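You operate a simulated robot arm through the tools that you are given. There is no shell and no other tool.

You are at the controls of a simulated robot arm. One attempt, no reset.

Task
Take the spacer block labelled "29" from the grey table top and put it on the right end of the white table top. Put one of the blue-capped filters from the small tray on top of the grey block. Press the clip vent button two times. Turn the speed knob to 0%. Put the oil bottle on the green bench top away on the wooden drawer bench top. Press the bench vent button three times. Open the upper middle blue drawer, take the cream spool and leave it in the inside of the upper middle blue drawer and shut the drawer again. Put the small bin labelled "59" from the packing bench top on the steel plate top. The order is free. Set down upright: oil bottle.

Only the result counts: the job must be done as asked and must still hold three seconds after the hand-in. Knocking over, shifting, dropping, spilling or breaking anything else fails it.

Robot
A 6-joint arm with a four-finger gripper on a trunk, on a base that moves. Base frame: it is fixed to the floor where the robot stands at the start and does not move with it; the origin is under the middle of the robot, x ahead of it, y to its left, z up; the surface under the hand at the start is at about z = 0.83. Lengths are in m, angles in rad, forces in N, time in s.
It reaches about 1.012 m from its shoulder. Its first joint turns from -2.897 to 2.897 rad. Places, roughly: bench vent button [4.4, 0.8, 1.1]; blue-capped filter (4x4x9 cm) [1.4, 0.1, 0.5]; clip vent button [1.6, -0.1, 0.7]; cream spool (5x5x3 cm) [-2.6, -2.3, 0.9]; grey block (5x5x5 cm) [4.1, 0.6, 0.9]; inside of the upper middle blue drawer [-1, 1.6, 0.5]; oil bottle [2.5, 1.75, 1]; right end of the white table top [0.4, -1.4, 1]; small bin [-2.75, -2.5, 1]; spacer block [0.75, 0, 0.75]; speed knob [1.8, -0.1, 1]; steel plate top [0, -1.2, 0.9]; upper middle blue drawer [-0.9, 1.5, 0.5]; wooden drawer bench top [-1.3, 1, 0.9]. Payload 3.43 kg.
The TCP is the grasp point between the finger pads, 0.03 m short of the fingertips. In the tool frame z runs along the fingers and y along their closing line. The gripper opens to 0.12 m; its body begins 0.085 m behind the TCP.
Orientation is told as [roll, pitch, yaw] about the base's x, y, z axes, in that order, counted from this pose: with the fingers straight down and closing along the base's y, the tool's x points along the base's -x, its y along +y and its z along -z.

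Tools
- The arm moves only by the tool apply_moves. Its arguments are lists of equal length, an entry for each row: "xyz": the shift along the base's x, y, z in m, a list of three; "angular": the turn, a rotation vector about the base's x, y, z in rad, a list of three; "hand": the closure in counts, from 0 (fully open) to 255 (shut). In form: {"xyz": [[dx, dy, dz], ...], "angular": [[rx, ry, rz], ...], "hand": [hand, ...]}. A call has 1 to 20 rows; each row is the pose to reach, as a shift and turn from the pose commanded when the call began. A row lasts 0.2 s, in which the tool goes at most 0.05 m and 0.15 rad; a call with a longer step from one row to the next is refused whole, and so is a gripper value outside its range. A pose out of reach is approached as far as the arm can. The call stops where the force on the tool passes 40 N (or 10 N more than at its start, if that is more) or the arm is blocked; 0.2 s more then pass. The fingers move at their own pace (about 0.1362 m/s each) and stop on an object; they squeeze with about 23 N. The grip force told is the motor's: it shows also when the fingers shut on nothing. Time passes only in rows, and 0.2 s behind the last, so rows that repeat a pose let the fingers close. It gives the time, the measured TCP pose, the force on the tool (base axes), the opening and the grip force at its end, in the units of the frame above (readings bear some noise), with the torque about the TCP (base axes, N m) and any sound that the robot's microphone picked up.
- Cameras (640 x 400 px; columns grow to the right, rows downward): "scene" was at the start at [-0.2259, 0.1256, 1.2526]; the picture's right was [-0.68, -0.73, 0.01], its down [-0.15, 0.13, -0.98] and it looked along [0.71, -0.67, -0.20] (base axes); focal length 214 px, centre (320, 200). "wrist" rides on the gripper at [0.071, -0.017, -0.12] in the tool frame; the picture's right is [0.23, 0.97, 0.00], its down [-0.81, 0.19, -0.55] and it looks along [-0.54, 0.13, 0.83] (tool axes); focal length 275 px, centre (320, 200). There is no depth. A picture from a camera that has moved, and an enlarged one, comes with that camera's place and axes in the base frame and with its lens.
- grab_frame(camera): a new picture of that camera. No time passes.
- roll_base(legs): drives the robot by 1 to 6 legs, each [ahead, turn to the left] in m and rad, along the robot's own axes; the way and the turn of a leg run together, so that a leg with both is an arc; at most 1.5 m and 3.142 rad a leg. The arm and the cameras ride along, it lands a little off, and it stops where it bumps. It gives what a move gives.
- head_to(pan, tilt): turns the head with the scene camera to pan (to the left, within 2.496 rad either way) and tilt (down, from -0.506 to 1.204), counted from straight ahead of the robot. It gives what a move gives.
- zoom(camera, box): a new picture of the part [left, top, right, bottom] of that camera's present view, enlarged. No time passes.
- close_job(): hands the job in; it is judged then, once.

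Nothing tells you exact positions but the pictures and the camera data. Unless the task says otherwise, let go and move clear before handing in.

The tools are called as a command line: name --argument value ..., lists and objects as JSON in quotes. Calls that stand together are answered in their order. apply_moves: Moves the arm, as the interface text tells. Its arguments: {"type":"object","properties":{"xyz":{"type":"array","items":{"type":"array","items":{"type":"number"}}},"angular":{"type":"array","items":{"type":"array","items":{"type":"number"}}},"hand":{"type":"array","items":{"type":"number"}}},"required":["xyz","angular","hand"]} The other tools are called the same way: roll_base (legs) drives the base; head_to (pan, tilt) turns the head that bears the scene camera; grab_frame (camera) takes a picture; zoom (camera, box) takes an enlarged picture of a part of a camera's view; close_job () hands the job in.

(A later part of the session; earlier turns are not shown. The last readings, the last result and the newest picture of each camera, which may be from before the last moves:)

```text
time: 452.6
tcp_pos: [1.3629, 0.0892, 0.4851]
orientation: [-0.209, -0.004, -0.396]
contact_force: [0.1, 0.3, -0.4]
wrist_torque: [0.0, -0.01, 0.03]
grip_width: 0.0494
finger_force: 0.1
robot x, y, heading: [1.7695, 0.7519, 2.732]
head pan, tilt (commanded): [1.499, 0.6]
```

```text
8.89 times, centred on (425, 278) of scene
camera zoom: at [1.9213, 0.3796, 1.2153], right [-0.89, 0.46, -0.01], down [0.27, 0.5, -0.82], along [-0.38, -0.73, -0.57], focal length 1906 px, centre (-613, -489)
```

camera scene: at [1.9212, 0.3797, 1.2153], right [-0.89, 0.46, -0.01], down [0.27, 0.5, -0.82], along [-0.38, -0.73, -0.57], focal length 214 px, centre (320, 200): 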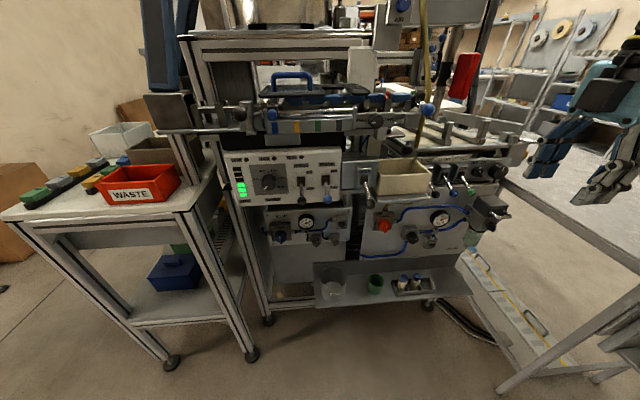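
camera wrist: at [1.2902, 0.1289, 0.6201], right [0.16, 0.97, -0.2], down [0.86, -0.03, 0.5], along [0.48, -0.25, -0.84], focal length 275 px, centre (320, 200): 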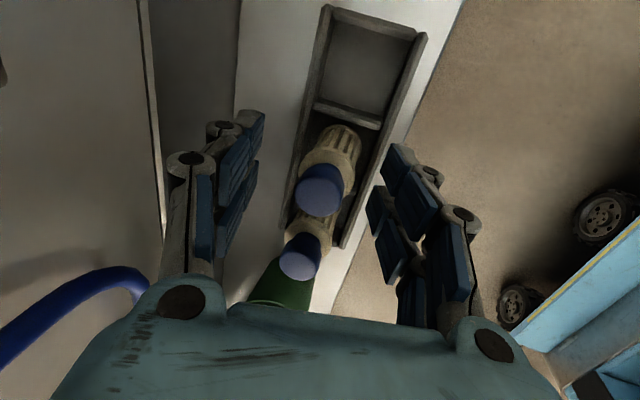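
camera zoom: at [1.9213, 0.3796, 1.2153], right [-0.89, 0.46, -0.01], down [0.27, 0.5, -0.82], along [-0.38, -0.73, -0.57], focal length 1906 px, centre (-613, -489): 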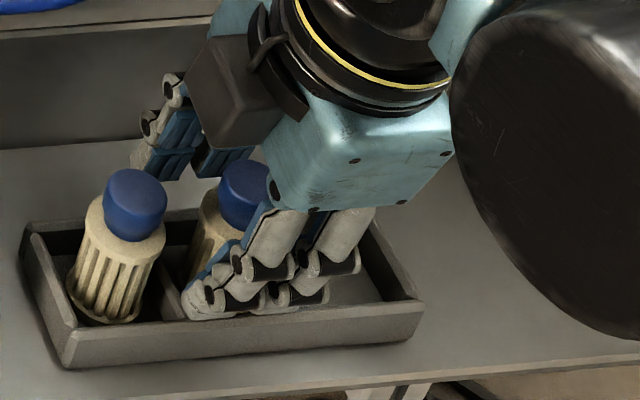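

Alignment looks right now. I close on the filter.

apply_moves --xyz '[[0, 0, 0], [0, 0, 0], [0, 0, 0]]' --angular '[[0, 0, 0], [0, 0, 0], [0, 0, 0]]' --hand '[180, 220, 255]'

zoom --camera "wrist" --box '[230, 90, 450, 270]'

zoom --camera "scene" --box '[400, 255, 450, 300]'

```text
time: 453.4
tcp_pos: [1.3637, 0.0887, 0.4842]
orientation: [-0.21, -0.003, -0.397]
contact_force: [-0.2, 0.1, -0.3]
wrist_torque: [-0.02, -0.01, 0.01]
grip_width: 0.0316
finger_force: 23.0
robot x, y, heading: [1.7685, 0.752, 2.735]
head pan, tilt (commanded): [1.499, 0.6]
```

```text
2.22 times, centred on (340, 180) of wrist
camera zoom: at [1.2996, 0.125, 0.6075], right [0.16, 0.97, -0.2], down [0.86, -0.03, 0.5], along [0.48, -0.25, -0.84], focal length 612 px, centre (276, 244)
```

zoom: 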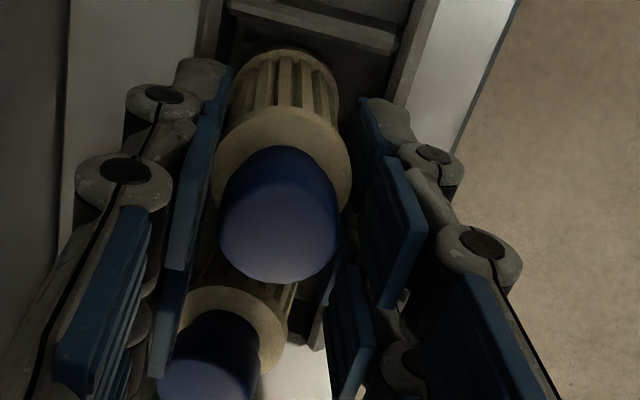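

```text
8.89 times, centred on (425, 278) of scene
camera zoom: at [1.9213, 0.3796, 1.2153], right [-0.89, 0.46, -0.01], down [0.27, 0.5, -0.82], along [-0.38, -0.73, -0.57], focal length 1906 px, centre (-613, -489)
```

zoom: 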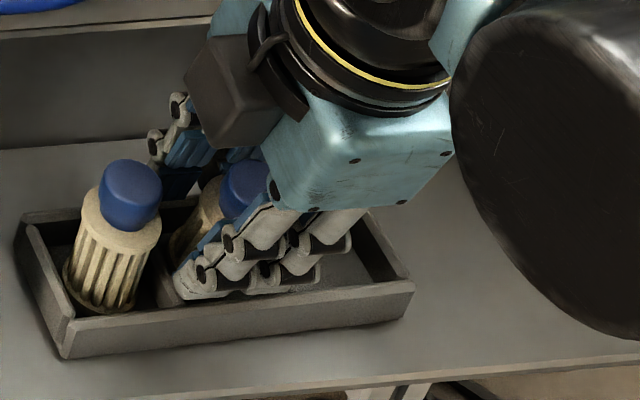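

Gripped at the cap (32 mm). The tray may have been nudged a few millimetres; I lift the filter out carefully and draw it away under the levers.

apply_moves --xyz '[[0, 0, 0.008], [0, 0, 0.018], [0, 0, 0.03], [0.002, 0.005, 0.04], [0.0116, 0.0277, 0.045], [0.027, 0.0645, 0.055], [0.0426, 0.1014, 0.065], [0.058, 0.138, 0.08], [0.0735, 0.175, 0.1]]' --angular '[[0, 0, 0], [0, 0, 0], [0, 0, 0], [0, 0, 0], [0, 0, 0], [0, 0, 0], [0, 0, 0], [0, 0, 0], [0, 0, 0]]' --hand '[255, 255, 255, 255, 255, 255, 255, 255, 255]'

grab_frame --camera "wrist"

zoom --camera "scene" --box '[360, 200, 480, 320]'

```text
time: 455.4
tcp_pos: [1.4374, 0.2661, 0.5831]
orientation: [-0.209, -0.004, -0.395]
contact_force: [-0.5, -0.6, -0.9]
wrist_torque: [0.0, -0.01, 0.0]
grip_width: 0.0318
finger_force: 23.6
robot x, y, heading: [1.7697, 0.749, 2.732]
head pan, tilt (commanded): [1.499, 0.6]
```

```text
taken
camera wrist: at [1.3735, 0.3003, 0.707], right [0.16, 0.97, -0.2], down [0.86, -0.03, 0.5], along [0.48, -0.25, -0.84], focal length 275 px, centre (320, 200)
```

wrist: 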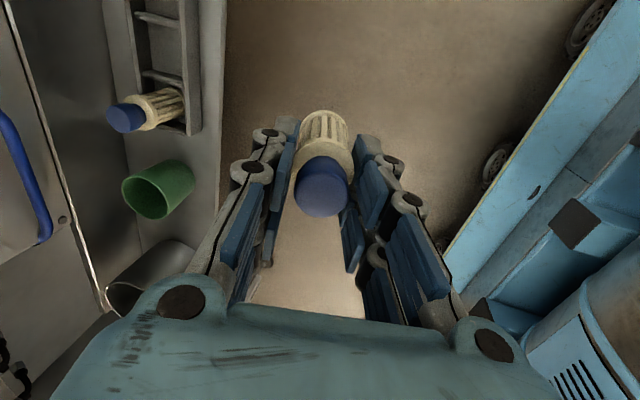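

```text
3.33 times, centred on (420, 260) of scene
camera zoom: at [1.9213, 0.3795, 1.2153], right [-0.89, 0.46, -0.01], down [0.27, 0.5, -0.82], along [-0.38, -0.73, -0.57], focal length 715 px, centre (-13, 0)
```

zoom: 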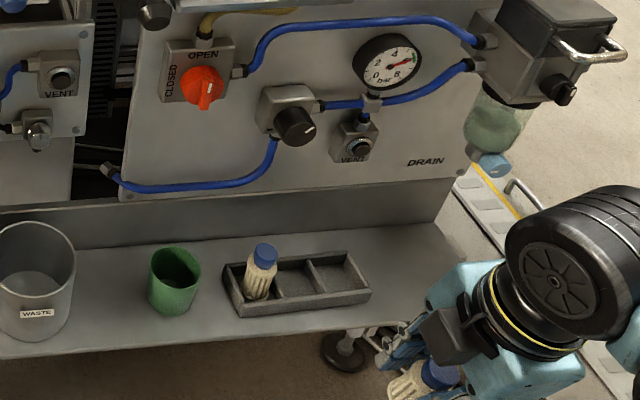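

The filter is out and upright in the grip. I compare the tray with the earlier identical view to see how far it moved.

zoom --camera "scene" --box '[360, 250, 460, 320]'

```text
5.71 times, centred on (410, 285) of scene
camera zoom: at [1.9213, 0.3795, 1.2153], right [-0.89, 0.46, -0.01], down [0.27, 0.5, -0.82], along [-0.38, -0.73, -0.57], focal length 1226 px, centre (-194, -286)
```

zoom: 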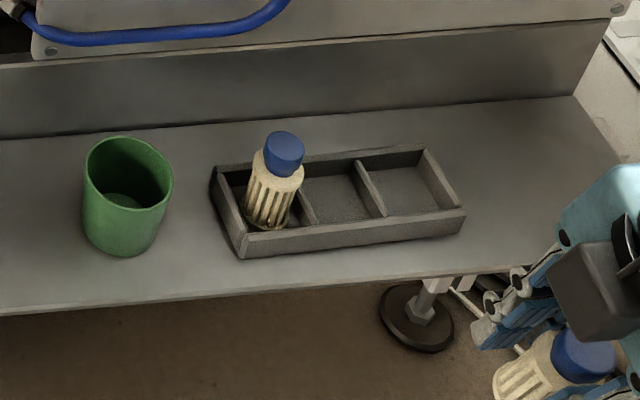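

The tray shifted only about a centimetre, and filter A still stands in it. I raise the filter, make the hand vertical and swing the arm back to the front for driving.

apply_moves --xyz '[[0.002, 0.005, 0.044], [0.004, 0.01, 0.088], [0.006, 0.016, 0.132], [0.008, 0.021, 0.176], [0.01, 0.026, 0.22], [0.012, 0.031, 0.264], [0.014, 0.037, 0.308], [0.016, 0.042, 0.352], [0.018, 0.047, 0.396], [0.02, 0.052, 0.44], [0.022, 0.058, 0.484], [0.0236, 0.063, 0.53]]' --angular '[[0, 0, 0], [0, 0, 0], [0, 0, 0], [0.022, -0.009, 0], [0.043, -0.018, 0], [0.065, -0.027, 0], [0.086, -0.036, 0], [0.108, -0.045, 0], [0.129, -0.054, 0], [0.151, -0.063, 0], [0.172, -0.072, 0], [0.194, -0.081, 0]]' --hand '[255, 255, 255, 255, 255, 255, 255, 255, 255, 255, 255, 255]'

apply_moves --xyz '[[-0.035, 0.02, 0], [-0.07, 0.04, 0], [-0.102, 0.062, 0], [-0.135, 0.0845, 0], [-0.162, 0.111, 0], [-0.19, 0.138, 0], [-0.212, 0.168, 0], [-0.235, 0.198, 0], [-0.252, 0.23, 0], [-0.269, 0.263, 0], [-0.28, 0.297, 0], [-0.292, 0.331, 0], [-0.298, 0.366, 0], [-0.304, 0.401, 0]]' --angular '[[0, 0, -0.0785], [0, 0, -0.157], [0, 0, -0.2355], [0, 0, -0.314], [0, 0, -0.3925], [0, 0, -0.471], [0, 0, -0.5495], [0, 0, -0.628], [0, 0, -0.7065], [0, 0, -0.785], [0, 0, -0.8635], [0, 0, -0.942], [0, 0, -1.02], [0, 0, -1.1]]' --hand '[255, 255, 255, 255, 255, 255, 255, 255, 255, 255, 255, 255, 255, 255]'

grab_frame --camera "wrist"

```text
time: 457.9
tcp_pos: [1.4621, 0.3308, 1.1158]
orientation: [0.001, -0.005, -0.396]
contact_force: [0.8, 0.1, 0.2]
wrist_torque: [0.01, -0.02, 0.01]
grip_width: 0.032
finger_force: 23.2
robot x, y, heading: [1.7685, 0.7483, 2.727]
head pan, tilt (commanded): [1.499, 0.6]
```

```text
time: 460.9
tcp_pos: [1.1568, 0.7304, 1.1135]
orientation: [0.001, -0.003, -1.498]
contact_force: [-0.2, 0.3, -0.2]
wrist_torque: [-0.04, 0.04, 0.04]
grip_width: 0.032
finger_force: 23.2
robot x, y, heading: [1.7722, 0.7524, 2.73]
head pan, tilt (commanded): [1.499, 0.6]
```

```text
taken
camera wrist: at [1.1339, 0.8009, 1.2359], right [0.95, 0.3, 0.0], down [0.25, -0.79, 0.56], along [0.17, -0.53, -0.83], focal length 275 px, centre (320, 200)
```

wrist: 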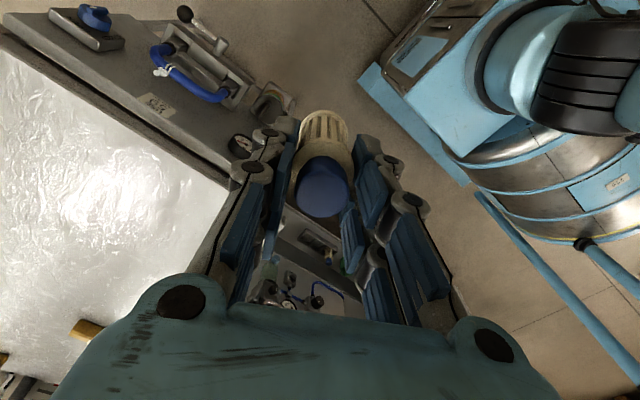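

apply_moves --xyz '[[0, 0.035, 0.015], [0, 0.069, 0.03], [0.006, 0.103, 0.045], [0.011, 0.136, 0.06], [0.021, 0.167, 0.075], [0.031, 0.198, 0.09], [0.046, 0.227, 0.1], [0.061, 0.255, 0.11]]' --angular '[[0, 0, -0.08], [0, 0, -0.16], [0, 0, -0.24], [0, 0, -0.32], [0, 0, -0.4], [0, 0, -0.48], [0, 0, -0.56], [0, 0, -0.635]]' --hand '[255, 255, 255, 255, 255, 255, 255, 255]'

roll_base --legs '[[0.0, -1.57], [0.0, -1.57]]'

head_to --pan 0.1 --tilt 0.25

grab_frame --camera "scene"

```text
time: 462.8
tcp_pos: [1.2188, 0.9853, 1.2244]
orientation: [0.002, -0.002, -2.133]
contact_force: [0.0, 0.0, -1.1]
wrist_torque: [0.0, -0.01, 0.0]
grip_width: 0.0314
finger_force: 23.4
robot x, y, heading: [1.7681, 0.7493, 2.732]
head pan, tilt (commanded): [1.499, 0.6]
```

```text
time: 471.7
tcp_pos: [2.33, 0.5394, 1.225]
orientation: [0.003, -0.001, 1.053]
contact_force: [-0.4, -0.4, -1.1]
wrist_torque: [-0.02, 0.03, 0.01]
grip_width: 0.0315
finger_force: 23.4
robot x, y, heading: [1.7777, 0.7683, -0.364]
head pan, tilt (commanded): [1.499, 0.6]
```

```text
time: 473.2
tcp_pos: [2.3167, 0.546, 1.2315]
orientation: [-0.012, -0.003, 1.053]
contact_force: [0.6, -0.1, -0.4]
wrist_torque: [0.0, 0.0, -0.01]
grip_width: 0.0315
finger_force: 23.3
robot x, y, heading: [1.7806, 0.7695, -0.363]
head pan, tilt (commanded): [0.099, 0.25]
```

```text
taken
camera scene: at [1.6611, 1.0262, 1.2464], right [-0.26, -0.96, 0.0], down [-0.25, 0.07, -0.97], along [0.93, -0.26, -0.26], focal length 214 px, centre (320, 200)
```

scene: 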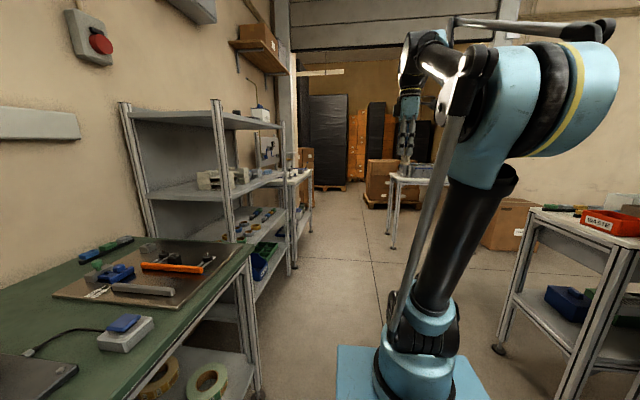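

The aisle continues to a white table after the rack, where the grey block and bench vent are. I drive 1.3 m ahead and look.

roll_base --legs '[[0.0, -0.03], [1.3, 0.0]]'

head_to --pan 0.3 --tilt 0.4

grab_frame --camera "scene"

grab_frame --camera "wrist"

```text
time: 480.3
tcp_pos: [3.5017, -0.0119, 1.2327]
orientation: [-0.012, -0.001, 0.993]
contact_force: [0.0, 0.0, -0.1]
wrist_torque: [0.01, 0.01, 0.0]
grip_width: 0.032
finger_force: 22.9
robot x, y, heading: [2.9729, 0.242, -0.427]
head pan, tilt (commanded): [0.099, 0.25]
```

```text
time: 481.0
tcp_pos: [3.4865, -0.0052, 1.2395]
orientation: [-0.023, -0.005, 0.994]
contact_force: [-0.2, 0.3, -0.8]
wrist_torque: [0.03, 0.03, 0.01]
grip_width: 0.0318
finger_force: 22.7
robot x, y, heading: [2.9752, 0.244, -0.428]
head pan, tilt (commanded): [0.3, 0.4]
```

```text
taken
camera scene: at [2.8781, 0.5261, 1.2325], right [-0.13, -0.99, 0.0], down [-0.4, 0.05, -0.92], along [0.91, -0.12, -0.4], focal length 214 px, centre (320, 200)
```

scene: 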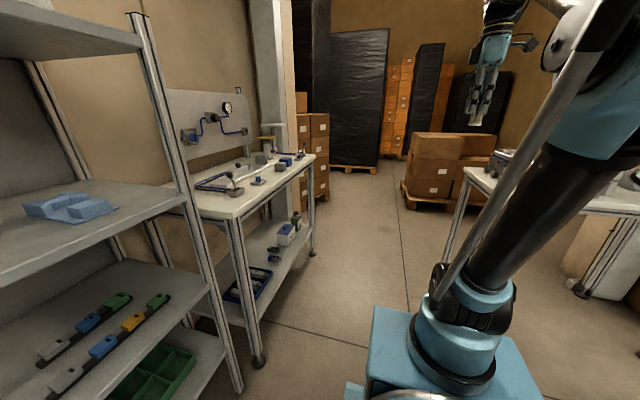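

```text
taken
camera wrist: at [3.4594, -0.0733, 1.3608], right [-0.94, 0.34, -0.02], down [0.27, 0.79, 0.55], along [0.21, 0.51, -0.83], focal length 275 px, centre (320, 200)
```

wrist: 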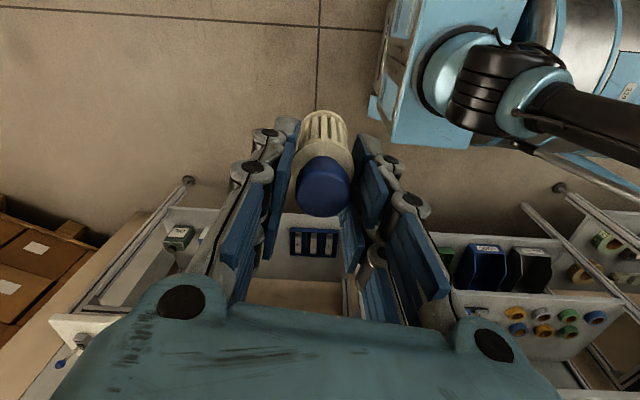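

zoom --camera "scene" --box '[160, 85, 330, 215]'

zoom --camera "scene" --box '[170, 90, 260, 150]'

```text
3.08 times, centred on (245, 150) of scene
camera zoom: at [2.8781, 0.5261, 1.2325], right [-0.13, -0.99, 0.0], down [-0.4, 0.05, -0.92], along [0.91, -0.12, -0.4], focal length 660 px, centre (551, 354)
```

zoom: 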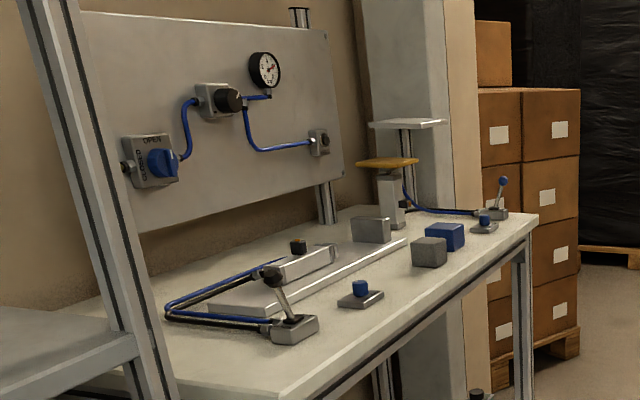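

```text
6.67 times, centred on (215, 120) of scene
camera zoom: at [2.8781, 0.5261, 1.2325], right [-0.13, -0.99, 0.0], down [-0.4, 0.05, -0.92], along [0.91, -0.12, -0.4], focal length 1430 px, centre (1020, 733)
```

zoom: 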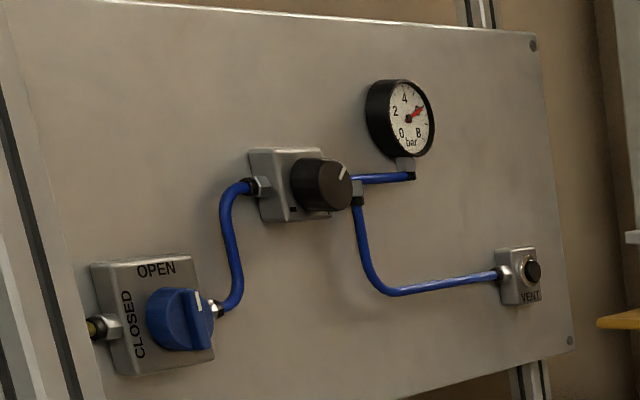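

I can see the dark-grey cube near (4.2, 0.6) on the white table, and the VENT at the right end of its back panel. I drive to stand in front of the table.

roll_base --legs '[[0.0, 0.26], [1.0, 0.0], [0.0, 1.35]]'

head_to --pan -0.15 --tilt 0.4

grab_frame --camera "scene"

grab_frame --camera "wrist"

```text
time: 491.0
tcp_pos: [4.1822, 0.606, 1.2388]
orientation: [-0.023, -0.005, 2.618]
contact_force: [0.7, -0.4, -0.2]
wrist_torque: [0.0, 0.03, -0.01]
grip_width: 0.0317
finger_force: 23.0
robot x, y, heading: [3.9713, 0.0787, 1.197]
head pan, tilt (commanded): [0.3, 0.4]
```

```text
time: 491.9
tcp_pos: [4.1761, 0.5926, 1.2439]
orientation: [-0.034, -0.008, 2.616]
contact_force: [0.8, -0.4, -0.6]
wrist_torque: [-0.01, -0.01, 0.0]
grip_width: 0.0319
finger_force: 22.9
robot x, y, heading: [3.9727, 0.0777, 1.201]
head pan, tilt (commanded): [-0.15, 0.4]
```

```text
taken
camera scene: at [3.7303, -0.0466, 1.2325], right [0.87, -0.5, 0.0], down [-0.2, -0.35, -0.92], along [0.46, 0.79, -0.4], focal length 214 px, centre (320, 200)
```

scene: 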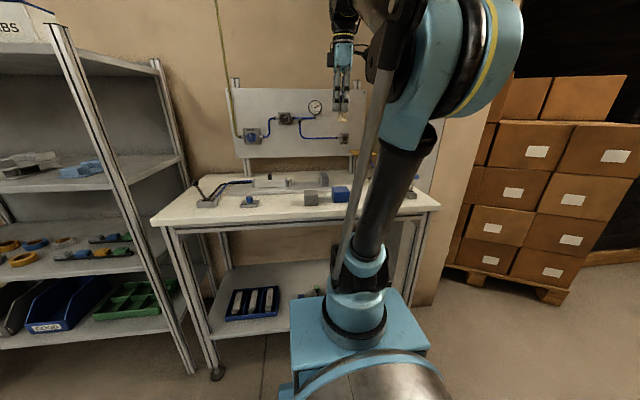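

```text
taken
camera wrist: at [4.2441, 0.567, 1.3674], right [-0.29, -0.96, -0.04], down [-0.8, 0.22, 0.55], along [-0.52, 0.19, -0.83], focal length 275 px, centre (320, 200)
```

wrist: 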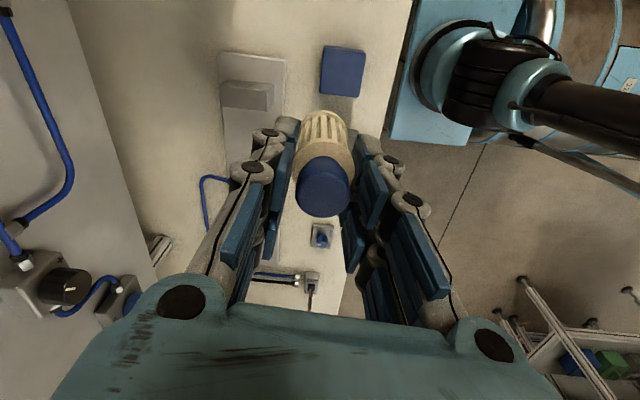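

zoom --camera "scene" --box '[230, 80, 390, 220]'

zoom --camera "wrist" --box '[200, 20, 400, 270]'

```text
2.86 times, centred on (310, 150) of scene
camera zoom: at [3.7303, -0.0466, 1.2325], right [0.87, -0.5, 0.0], down [-0.2, -0.35, -0.92], along [0.46, 0.79, -0.4], focal length 613 px, centre (349, 343)
```

zoom: 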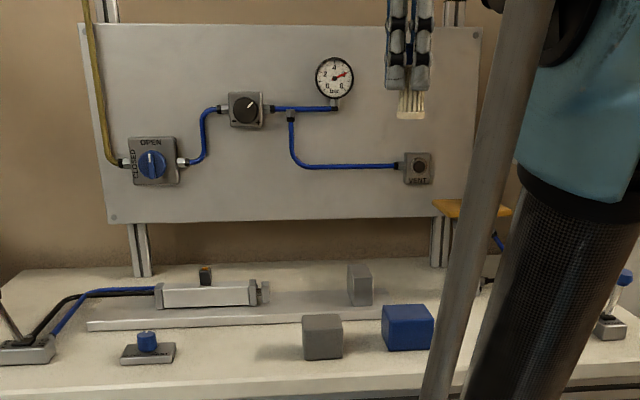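

```text
1.60 times, centred on (300, 145) of wrist
camera zoom: at [4.2441, 0.567, 1.3674], right [-0.29, -0.96, -0.04], down [-0.8, 0.22, 0.55], along [-0.52, 0.19, -0.83], focal length 440 px, centre (352, 288)
```

zoom: 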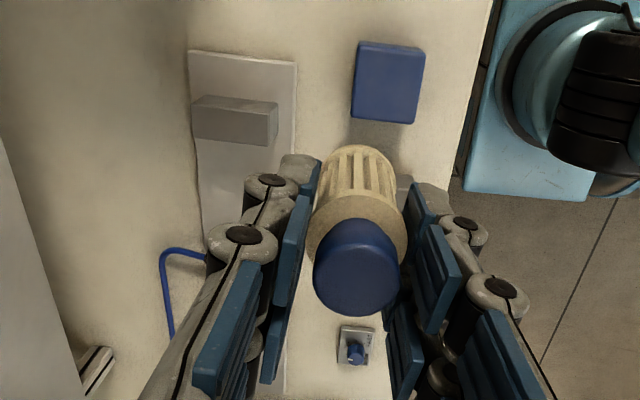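

The block's top is about z 0.948 near (4.061, 0.590). To fix its position precisely I level the hand and shift it so the wrist camera sees the grey cube beside the filter.

apply_moves --xyz '[[0.0, 0.02, 0], [0.005, 0.05, 0], [0.01, 0.08, 0], [0.01, 0.1, 0]]' --angular '[[-0.017, 0.005, 0], [-0.0334, 0.0101, 0], [-0.0334, 0.0101, 0], [-0.0334, 0.0101, 0]]' --hand '[255, 255, 255, 255]'

grab_frame --camera "wrist"

zoom --camera "wrist" --box '[330, 40, 470, 180]'

```text
time: 492.9
tcp_pos: [4.1856, 0.694, 1.2451]
orientation: [0.0, 0.001, 2.618]
contact_force: [0.0, -1.0, -0.1]
wrist_torque: [0.07, -0.03, -0.02]
grip_width: 0.0317
finger_force: 23.0
robot x, y, heading: [3.9656, 0.0764, 1.197]
head pan, tilt (commanded): [-0.15, 0.4]
```

```text
taken
camera wrist: at [4.2555, 0.6716, 1.3684], right [-0.29, -0.96, 0.0], down [-0.8, 0.24, 0.55], along [-0.53, 0.16, -0.83], focal length 275 px, centre (320, 200)
```

wrist: 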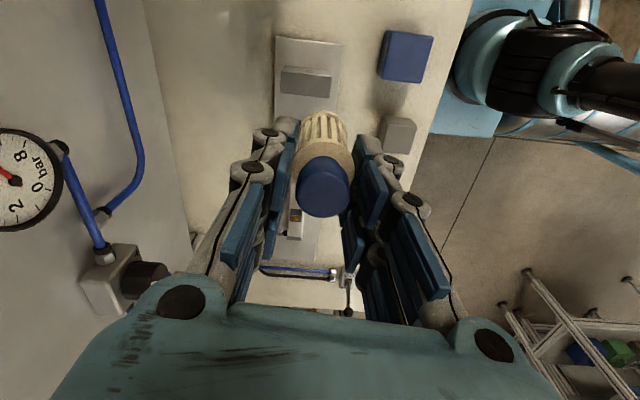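

```text
2.86 times, centred on (400, 110) of wrist
camera zoom: at [4.2555, 0.6716, 1.3684], right [-0.29, -0.96, 0.0], down [-0.8, 0.24, 0.55], along [-0.53, 0.16, -0.83], focal length 786 px, centre (91, 457)
```

zoom: 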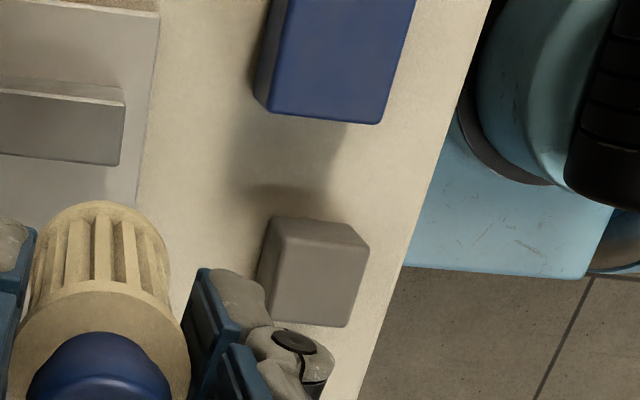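

The cube's top centre is at (4.064, 0.597, 0.948). I bring the filter over it.

apply_moves --xyz '[[-0.03, -0.024, -0.02], [-0.06, -0.048, -0.035], [-0.09, -0.072, -0.05], [-0.1216, -0.097, -0.065], [-0.1216, -0.097, -0.1], [-0.1216, -0.097, -0.135]]' --angular '[[0, 0, 0], [0, 0, 0], [0, 0, 0], [0, 0, 0], [0, 0, 0], [0, 0, 0]]' --hand '[255, 255, 255, 255, 255, 255]'

grab_frame --camera "wrist"

zoom --camera "scene" --box '[250, 100, 390, 220]'

```text
time: 494.3
tcp_pos: [4.0624, 0.5946, 1.11]
orientation: [0.001, 0.0, 2.617]
contact_force: [-0.7, 0.0, -0.8]
wrist_torque: [0.02, -0.04, -0.02]
grip_width: 0.0317
finger_force: 22.8
robot x, y, heading: [3.9685, 0.0796, 1.197]
head pan, tilt (commanded): [-0.15, 0.4]
```

```text
taken
camera wrist: at [4.1318, 0.5731, 1.233], right [-0.29, -0.96, 0.0], down [-0.8, 0.24, 0.55], along [-0.53, 0.16, -0.83], focal length 275 px, centre (320, 200)
```

wrist: 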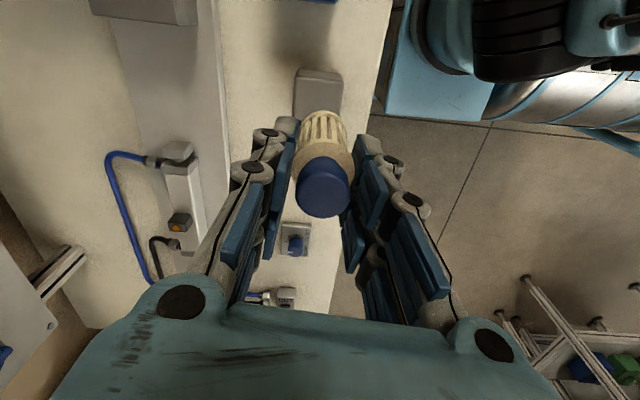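

```text
3.33 times, centred on (320, 160) of scene
camera zoom: at [3.7303, -0.0467, 1.2325], right [0.87, -0.5, 0.0], down [-0.2, -0.35, -0.92], along [0.46, 0.79, -0.4], focal length 715 px, centre (320, 333)
```

zoom: 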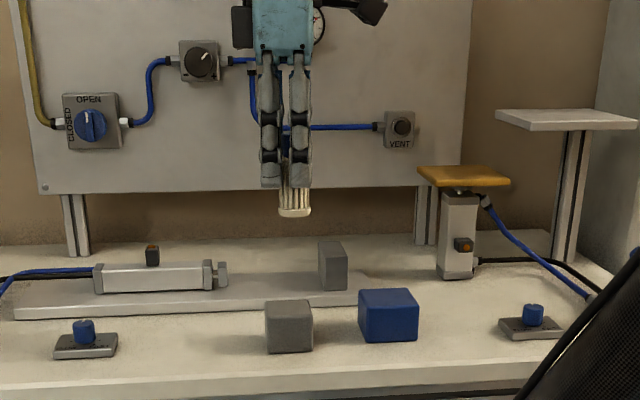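

apply_moves --xyz '[[0, 0, -0.02], [0, 0, -0.04], [0, 0, -0.05]]' --angular '[[0, 0, 0], [0, 0, 0], [0, 0, 0]]' --hand '[255, 255, 255]'

zoom --camera "wrist" --box '[250, 60, 400, 220]'

zoom --camera "scene" --box '[275, 130, 355, 210]'

```text
time: 495.1
tcp_pos: [4.0643, 0.5952, 1.0604]
orientation: [0.001, 0.001, 2.618]
contact_force: [0.1, 0.6, 0.0]
wrist_torque: [0.02, 0.03, -0.02]
grip_width: 0.0318
finger_force: 23.5
robot x, y, heading: [3.9718, 0.0747, 1.197]
head pan, tilt (commanded): [-0.15, 0.4]
```

```text
2.50 times, centred on (325, 140) of wrist
camera zoom: at [4.1344, 0.5739, 1.1824], right [-0.29, -0.96, 0.0], down [-0.8, 0.24, 0.55], along [-0.53, 0.16, -0.83], focal length 688 px, centre (308, 350)
```

zoom: 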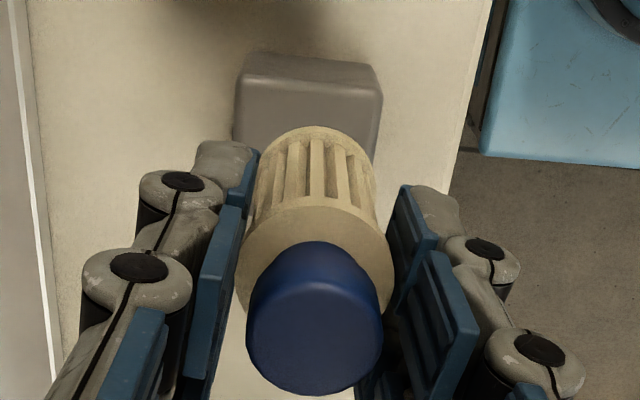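

```text
5.00 times, centred on (315, 170) of scene
camera zoom: at [3.7303, -0.0467, 1.2325], right [0.87, -0.5, 0.0], down [-0.2, -0.35, -0.92], along [0.46, 0.79, -0.4], focal length 1072 px, centre (345, 350)
```

zoom: 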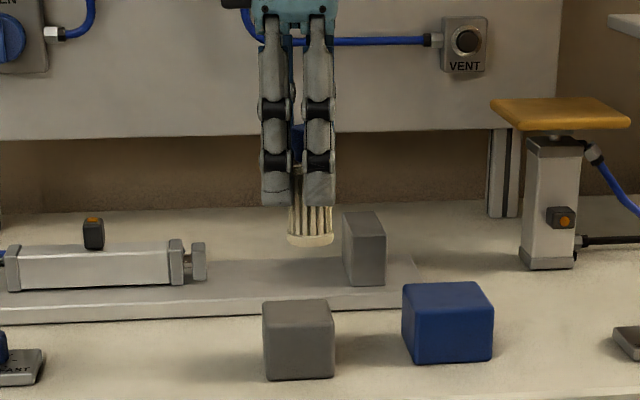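

The filter sits about 9 mm off the tool axis, so I shift the hand by (-8, +6) mm to centre the filter itself over the cube.

apply_moves --xyz '[[-0.004, 0.003, 0], [-0.008, 0.006, -0.005], [-0.008, 0.006, -0.01]]' --angular '[[0, 0, 0], [0, 0, 0], [0, 0, 0]]' --hand '[255, 255, 255]'

zoom --camera "wrist" --box '[250, 60, 400, 220]'

zoom --camera "scene" --box '[285, 150, 345, 210]'

```text
time: 495.9
tcp_pos: [4.057, 0.6014, 1.0499]
orientation: [-0.001, 0.0, 2.618]
contact_force: [0.1, -0.2, -0.9]
wrist_torque: [0.02, 0.03, -0.01]
grip_width: 0.0318
finger_force: 23.1
robot x, y, heading: [3.9672, 0.0768, 1.2]
head pan, tilt (commanded): [-0.15, 0.4]
```

```text
2.50 times, centred on (325, 140) of wrist
camera zoom: at [4.1262, 0.5793, 1.1723], right [-0.29, -0.96, 0.0], down [-0.8, 0.24, 0.55], along [-0.53, 0.16, -0.83], focal length 688 px, centre (308, 350)
```

zoom: 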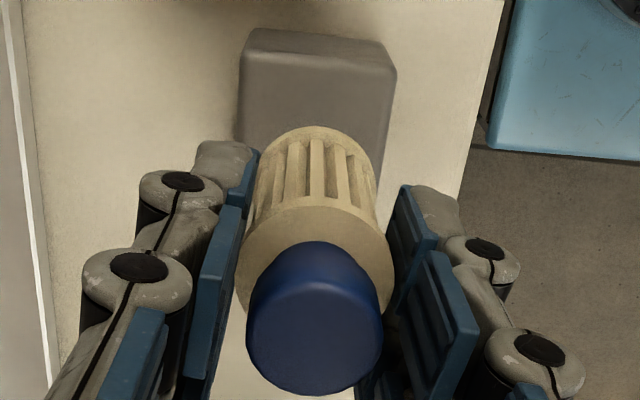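

```text
6.67 times, centred on (315, 180) of scene
camera zoom: at [3.7303, -0.0467, 1.2325], right [0.87, -0.5, 0.0], down [-0.2, -0.35, -0.92], along [0.46, 0.79, -0.4], focal length 1430 px, centre (353, 333)
```

zoom: 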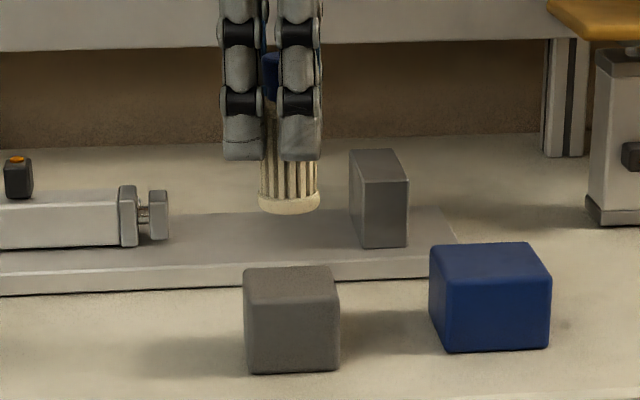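

Centred in both views. I lower slowly onto the cube.

apply_moves --xyz '[[0, 0, -0.012], [0, 0, -0.022], [0, 0, -0.028]]' --angular '[[0, 0, 0], [0, 0, 0], [0, 0, 0]]' --hand '[255, 255, 255]'

zoom --camera "scene" --box '[285, 150, 345, 210]'

```text
time: 496.7
tcp_pos: [4.0566, 0.6009, 1.0229]
orientation: [0.0, 0.0, 2.618]
contact_force: [-0.1, -0.2, -0.1]
wrist_torque: [-0.03, 0.01, 0.01]
grip_width: 0.0318
finger_force: 22.9
robot x, y, heading: [3.9652, 0.0769, 1.195]
head pan, tilt (commanded): [-0.15, 0.4]
```

```text
6.67 times, centred on (315, 180) of scene
camera zoom: at [3.7303, -0.0467, 1.2325], right [0.87, -0.5, 0.0], down [-0.2, -0.35, -0.92], along [0.46, 0.79, -0.4], focal length 1430 px, centre (353, 333)
```

zoom: 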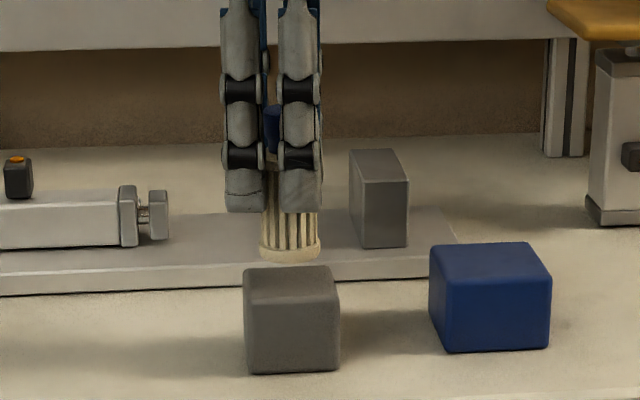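

apply_moves --xyz '[[0, 0, -0.005], [0, 0, -0.008], [0, 0, -0.01]]' --angular '[[0, 0, 0], [0, 0, 0], [0, 0, 0]]' --hand '[255, 255, 255]'

zoom --camera "scene" --box '[285, 150, 345, 210]'

```text
time: 497.5
tcp_pos: [4.0569, 0.6004, 1.0101]
orientation: [-0.001, -0.001, 2.618]
contact_force: [-0.1, 1.3, -0.8]
wrist_torque: [0.0, -0.01, -0.01]
grip_width: 0.0316
finger_force: 23.3
robot x, y, heading: [3.9703, 0.0765, 1.194]
head pan, tilt (commanded): [-0.15, 0.4]
```

```text
6.67 times, centred on (315, 180) of scene
camera zoom: at [3.7303, -0.0467, 1.2325], right [0.87, -0.5, 0.0], down [-0.2, -0.35, -0.92], along [0.46, 0.79, -0.4], focal length 1430 px, centre (353, 333)
```

zoom: 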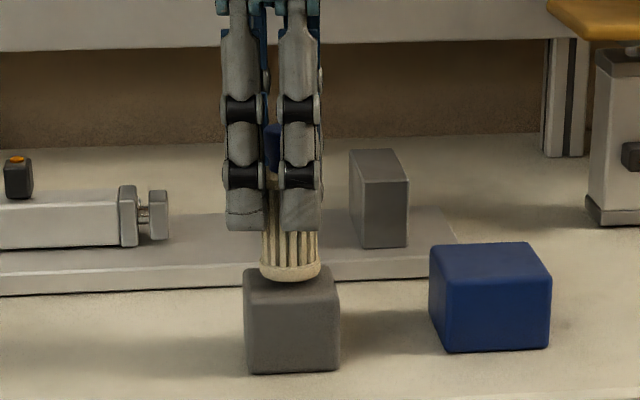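

apply_moves --xyz '[[0, 0, -0.0015], [0, 0, -0.003], [0, 0, -0.0045]]' --angular '[[0, 0, 0], [0, 0, 0], [0, 0, 0]]' --hand '[255, 255, 255]'

zoom --camera "scene" --box '[285, 150, 345, 210]'

```text
time: 498.3
tcp_pos: [4.0569, 0.6009, 1.0074]
orientation: [0.0, -0.002, 2.619]
contact_force: [0.3, 0.4, -1.2]
wrist_torque: [-0.01, 0.0, 0.01]
grip_width: 0.0316
finger_force: 23.1
robot x, y, heading: [3.9681, 0.0742, 1.2]
head pan, tilt (commanded): [-0.15, 0.4]
```

```text
6.67 times, centred on (315, 180) of scene
camera zoom: at [3.7303, -0.0467, 1.2325], right [0.87, -0.5, 0.0], down [-0.2, -0.35, -0.92], along [0.46, 0.79, -0.4], focal length 1430 px, centre (353, 333)
```

zoom: 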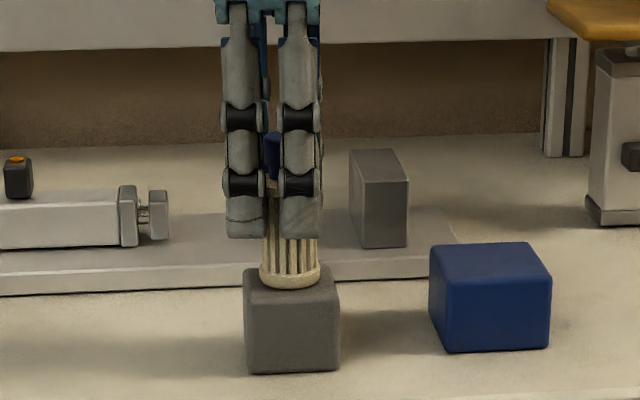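

apply_moves --xyz '[[0, 0, -0.0015], [0, 0, -0.003], [0, 0, -0.0045]]' --angular '[[0, 0, 0], [0, 0, 0], [0, 0, 0]]' --hand '[255, 255, 255]'

zoom --camera "scene" --box '[285, 150, 345, 210]'

zoom --camera "wrist" --box '[250, 60, 400, 220]'

```text
time: 499.1
tcp_pos: [4.0563, 0.6002, 1.0036]
orientation: [0.001, 0.001, 2.617]
contact_force: [1.1, 2.8, 21.3]
wrist_torque: [0.06, -0.13, 0.01]
grip_width: 0.0315
finger_force: 22.3
robot x, y, heading: [3.9664, 0.0751, 1.198]
head pan, tilt (commanded): [-0.15, 0.4]
```

```text
6.67 times, centred on (315, 180) of scene
camera zoom: at [3.7303, -0.047, 1.2324], right [0.87, -0.5, 0.0], down [-0.2, -0.35, -0.92], along [0.46, 0.79, -0.4], focal length 1430 px, centre (353, 333)
```

zoom: 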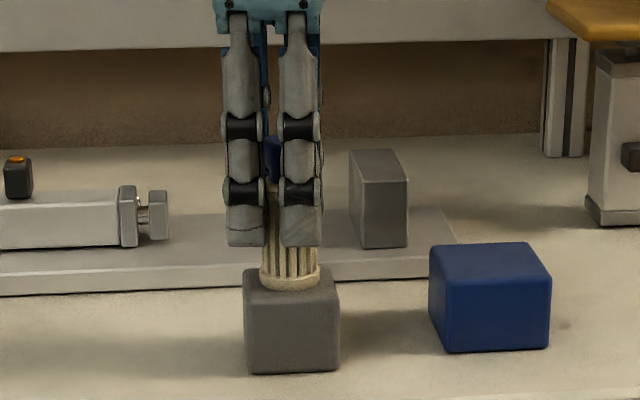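

```text
2.50 times, centred on (325, 140) of wrist
camera zoom: at [4.1263, 0.5793, 1.1258], right [-0.29, -0.96, 0.0], down [-0.8, 0.24, 0.55], along [-0.53, 0.16, -0.83], focal length 688 px, centre (308, 350)
```

zoom: 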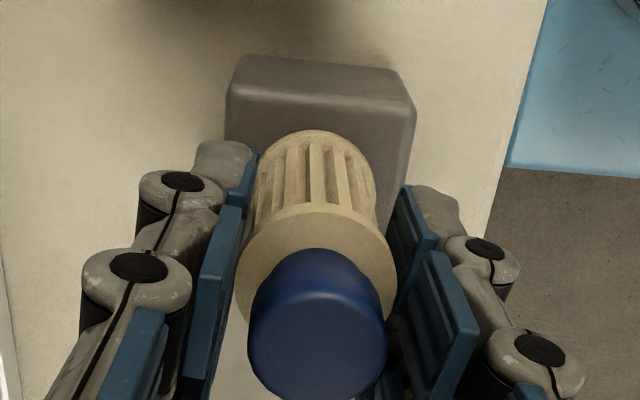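

Contact: the filter stands on the cube with even margins. I ease off, open gently and rise straight up.

apply_moves --xyz '[[0, 0, 0.0013], [0, 0, 0.0013], [0, 0, 0.0013], [0, 0, 0.0013], [0, 0, 0.0013], [0, 0, 0.01], [0, 0, 0.03], [0, 0, 0.06], [0, 0, 0.1], [0, 0, 0.14], [0, 0, 0.18]]' --angular '[[0, 0, 0], [0, 0, 0], [0, 0, 0], [0, 0, 0], [0, 0, 0], [0, 0, 0], [0, 0, 0], [0, 0, 0], [0, 0, 0], [0, 0, 0], [0, 0, 0]]' --hand '[255, 200, 180, 150, 110, 90, 80, 80, 80, 80, 80]'

zoom --camera "scene" --box '[275, 110, 355, 210]'

grab_frame --camera "wrist"

```text
time: 501.5
tcp_pos: [4.0563, 0.6002, 1.1842]
orientation: [-0.001, 0.0, 2.617]
contact_force: [-0.2, -0.8, -0.3]
wrist_torque: [0.03, 0.0, 0.02]
grip_width: 0.082
finger_force: 0.1
robot x, y, heading: [3.9684, 0.0783, 1.196]
head pan, tilt (commanded): [-0.15, 0.4]
```

```text
4.00 times, centred on (315, 160) of scene
camera zoom: at [3.7303, -0.0467, 1.2325], right [0.87, -0.5, 0.0], down [-0.2, -0.35, -0.92], along [0.46, 0.79, -0.4], focal length 858 px, centre (340, 360)
```

zoom: 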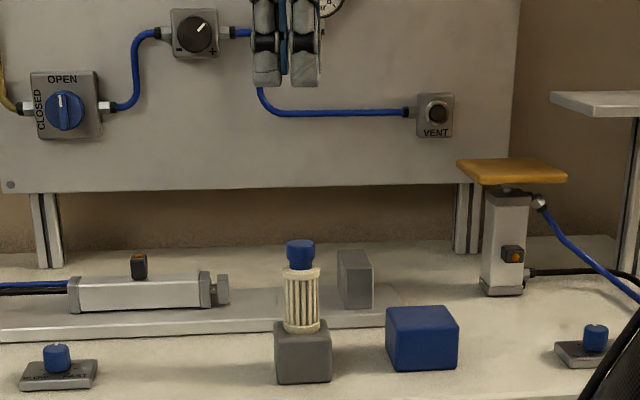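

```text
taken
camera wrist: at [4.1266, 0.5792, 1.3065], right [-0.29, -0.96, 0.0], down [-0.8, 0.24, 0.55], along [-0.53, 0.16, -0.83], focal length 275 px, centre (320, 200)
```

wrist: 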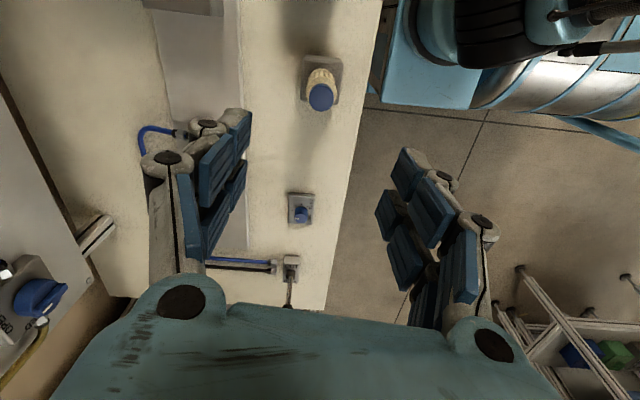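

The filter stands on the grey block. Now the bench VENT near (4.39, 0.83, 1.09): I raise, turn the hand back to its normal roll, close the fingers and look.

apply_moves --xyz '[[0.01, 0, 0.03], [0.03, 0, 0.06], [0.05, 0.001, 0.08], [0.07, 0.001, 0.085], [0.09, 0.002, 0.085], [0.11, 0.002, 0.085], [0.13, 0.003, 0.085], [0.15, 0.004, 0.085], [0.17, 0.004, 0.085], [0.19, 0.005, 0.085], [0.205, 0.005, 0.085], [0.22, 0.006, 0.085]]' --angular '[[0, 0, 0], [0, 0, -0.138], [0, 0, -0.276], [0, 0, -0.413], [0, 0, -0.551], [0, 0, -0.688], [0, 0, -0.826], [0, 0, -0.963], [0, 0, -1.1], [0, 0, -1.24], [0, 0, -1.377], [0, 0, -1.514]]' --hand '[80, 80, 120, 160, 200, 255, 255, 255, 255, 255, 255, 255]'

apply_moves --xyz '[[0.006, 0.01, -0.02], [0.012, 0.022, -0.045], [0.018, 0.034, -0.07], [0.024, 0.046, -0.095], [0.03, 0.058, -0.12], [0.036, 0.07, -0.145], [0.042, 0.08, -0.165]]' --angular '[[0.106, -0.054, 0], [0.213, -0.108, 0], [0.319, -0.162, 0], [0.426, -0.215, 0], [0.532, -0.269, 0], [0.639, -0.323, 0], [0.745, -0.377, 0]]' --hand '[255, 255, 255, 255, 255, 255, 255]'

grab_frame --camera "wrist"

zoom --camera "scene" --box '[270, 90, 430, 210]'

```text
time: 504.1
tcp_pos: [4.2771, 0.6082, 1.2676]
orientation: [-0.002, 0.002, 1.102]
contact_force: [-0.6, -0.1, -0.6]
wrist_torque: [-0.01, -0.05, -0.01]
grip_width: 0.0001
finger_force: 22.9
robot x, y, heading: [3.9641, 0.0744, 1.197]
head pan, tilt (commanded): [-0.15, 0.4]
```

```text
time: 505.7
tcp_pos: [4.3161, 0.6875, 1.1041]
orientation: [-0.003, -0.836, 1.105]
contact_force: [0.3, -0.3, -0.6]
wrist_torque: [0.03, -0.02, -0.02]
grip_width: 0.0
finger_force: 23.2
robot x, y, heading: [3.967, 0.0752, 1.195]
head pan, tilt (commanded): [-0.15, 0.4]
```

```text
taken
camera wrist: at [4.268, 0.5567, 1.134], right [-0.94, 0.3, -0.17], down [-0.11, 0.21, 0.97], along [0.33, 0.93, -0.16], focal length 275 px, centre (320, 200)
```

wrist: 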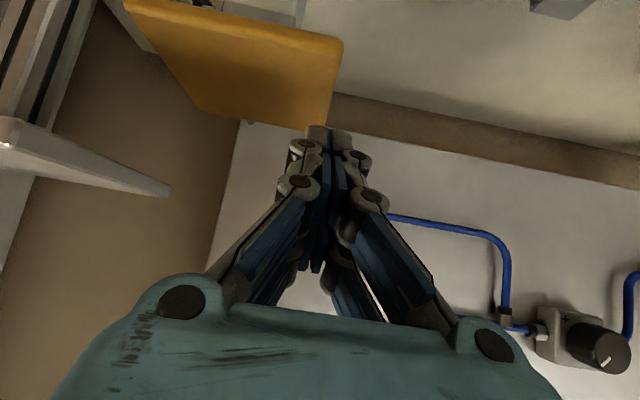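

```text
3.33 times, centred on (350, 150) of scene
camera zoom: at [3.7304, -0.0466, 1.2325], right [0.87, -0.5, 0.0], down [-0.2, -0.35, -0.92], along [0.46, 0.79, -0.4], focal length 715 px, centre (220, 367)
```

zoom: 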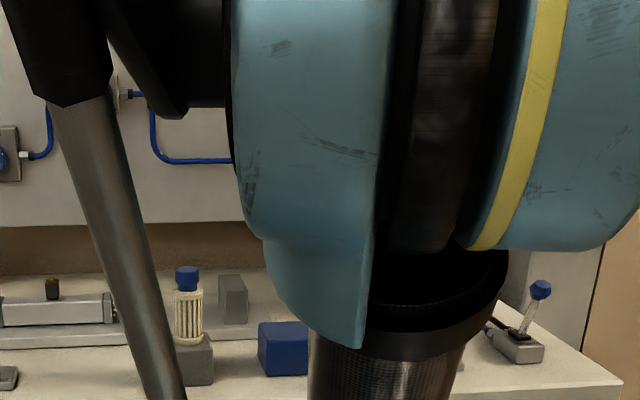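

A yellow-topped stand sits just in front of the VENT, so I'll approach from above it. I raise the hand to see the button past the fingers.

apply_moves --xyz '[[0, 0, 0.04], [-0.02, 0.01, 0.08], [-0.05, 0.02, 0.1], [-0.07, 0.03, 0.1]]' --angular '[[0, 0, 0], [0, 0, 0], [0, 0, 0], [0, 0, 0]]' --hand '[255, 255, 255, 255]'

grab_frame --camera "wrist"

head_to --pan -0.15 --tilt 0.2

grab_frame --camera "scene"

```text
time: 506.7
tcp_pos: [4.2468, 0.7165, 1.2031]
orientation: [-0.002, -0.834, 1.105]
contact_force: [-0.1, -0.4, 0.5]
wrist_torque: [0.01, 0.03, 0.0]
grip_width: 0.0
finger_force: 23.1
robot x, y, heading: [3.9665, 0.0738, 1.197]
head pan, tilt (commanded): [-0.15, 0.4]
```

```text
taken
camera wrist: at [4.1995, 0.5864, 1.2324], right [-0.94, 0.3, -0.17], down [-0.11, 0.21, 0.97], along [0.33, 0.93, -0.16], focal length 275 px, centre (320, 200)
```

wrist: 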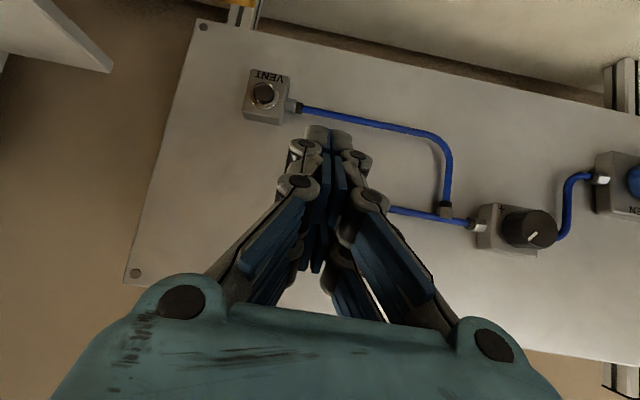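

```text
time: 507.4
tcp_pos: [4.2483, 0.7163, 1.2027]
orientation: [-0.004, -0.833, 1.106]
contact_force: [0.5, 0.3, 0.1]
wrist_torque: [0.0, -0.01, 0.0]
grip_width: 0.0001
finger_force: 22.9
robot x, y, heading: [3.9673, 0.0748, 1.194]
head pan, tilt (commanded): [-0.15, 0.201]
```

```text
taken
camera scene: at [3.7307, -0.046, 1.2509], right [0.87, -0.5, 0.0], down [-0.1, -0.19, -0.98], along [0.49, 0.85, -0.21], focal length 214 px, centre (320, 200)
```

scene: 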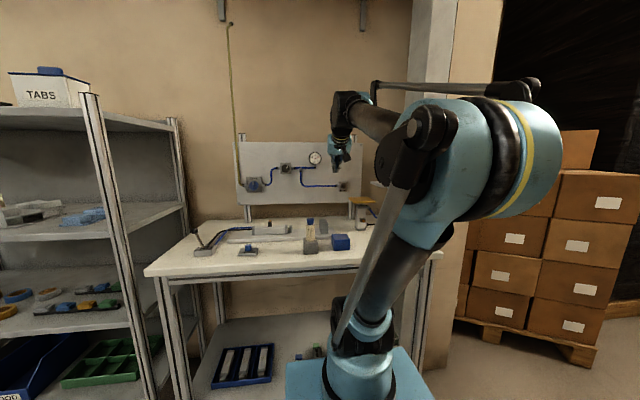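

VENT is at about (4.347, 0.795, 1.099). I move to a point 6 cm in front of it, above the yellow plate's level.

apply_moves --xyz '[[0.03, 0.005, 0], [0.055, 0.015, -0.02], [0.0715, 0.0249, -0.04], [0.0715, 0.0249, -0.063]]' --angular '[[0, 0, 0], [0, 0, 0], [0, 0, 0], [0, 0, 0]]' --hand '[255, 255, 255, 255]'

grab_frame --camera "wrist"

zoom --camera "scene" --box '[300, 140, 380, 240]'

```text
time: 508.4
tcp_pos: [4.3192, 0.7419, 1.1375]
orientation: [-0.002, -0.835, 1.102]
contact_force: [0.7, 0.6, -0.9]
wrist_torque: [0.0, 0.04, -0.02]
grip_width: 0.0
finger_force: 22.6
robot x, y, heading: [3.9727, 0.0767, 1.201]
head pan, tilt (commanded): [-0.15, 0.201]
```

```text
taken
camera wrist: at [4.2704, 0.6113, 1.1674], right [-0.94, 0.3, -0.17], down [-0.11, 0.21, 0.97], along [0.33, 0.93, -0.16], focal length 275 px, centre (320, 200)
```

wrist: 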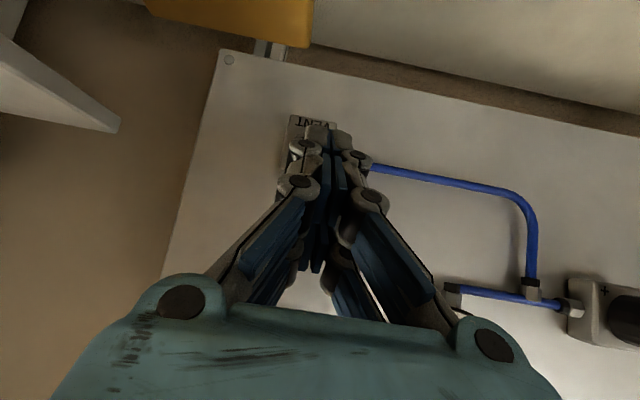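

```text
4.00 times, centred on (340, 190) of scene
camera zoom: at [3.7307, -0.046, 1.251], right [0.87, -0.5, 0.0], down [-0.1, -0.18, -0.98], along [0.49, 0.85, -0.21], focal length 858 px, centre (240, 240)
```

zoom: 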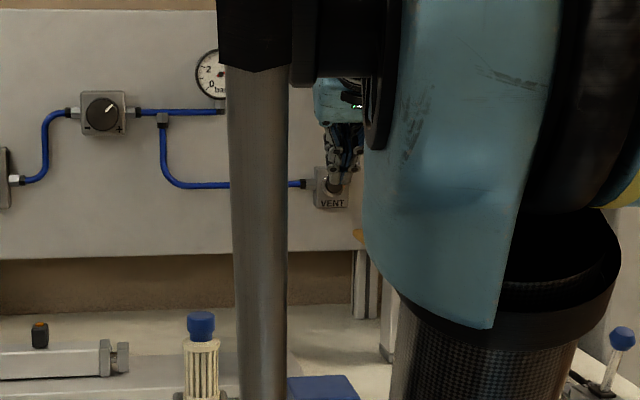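

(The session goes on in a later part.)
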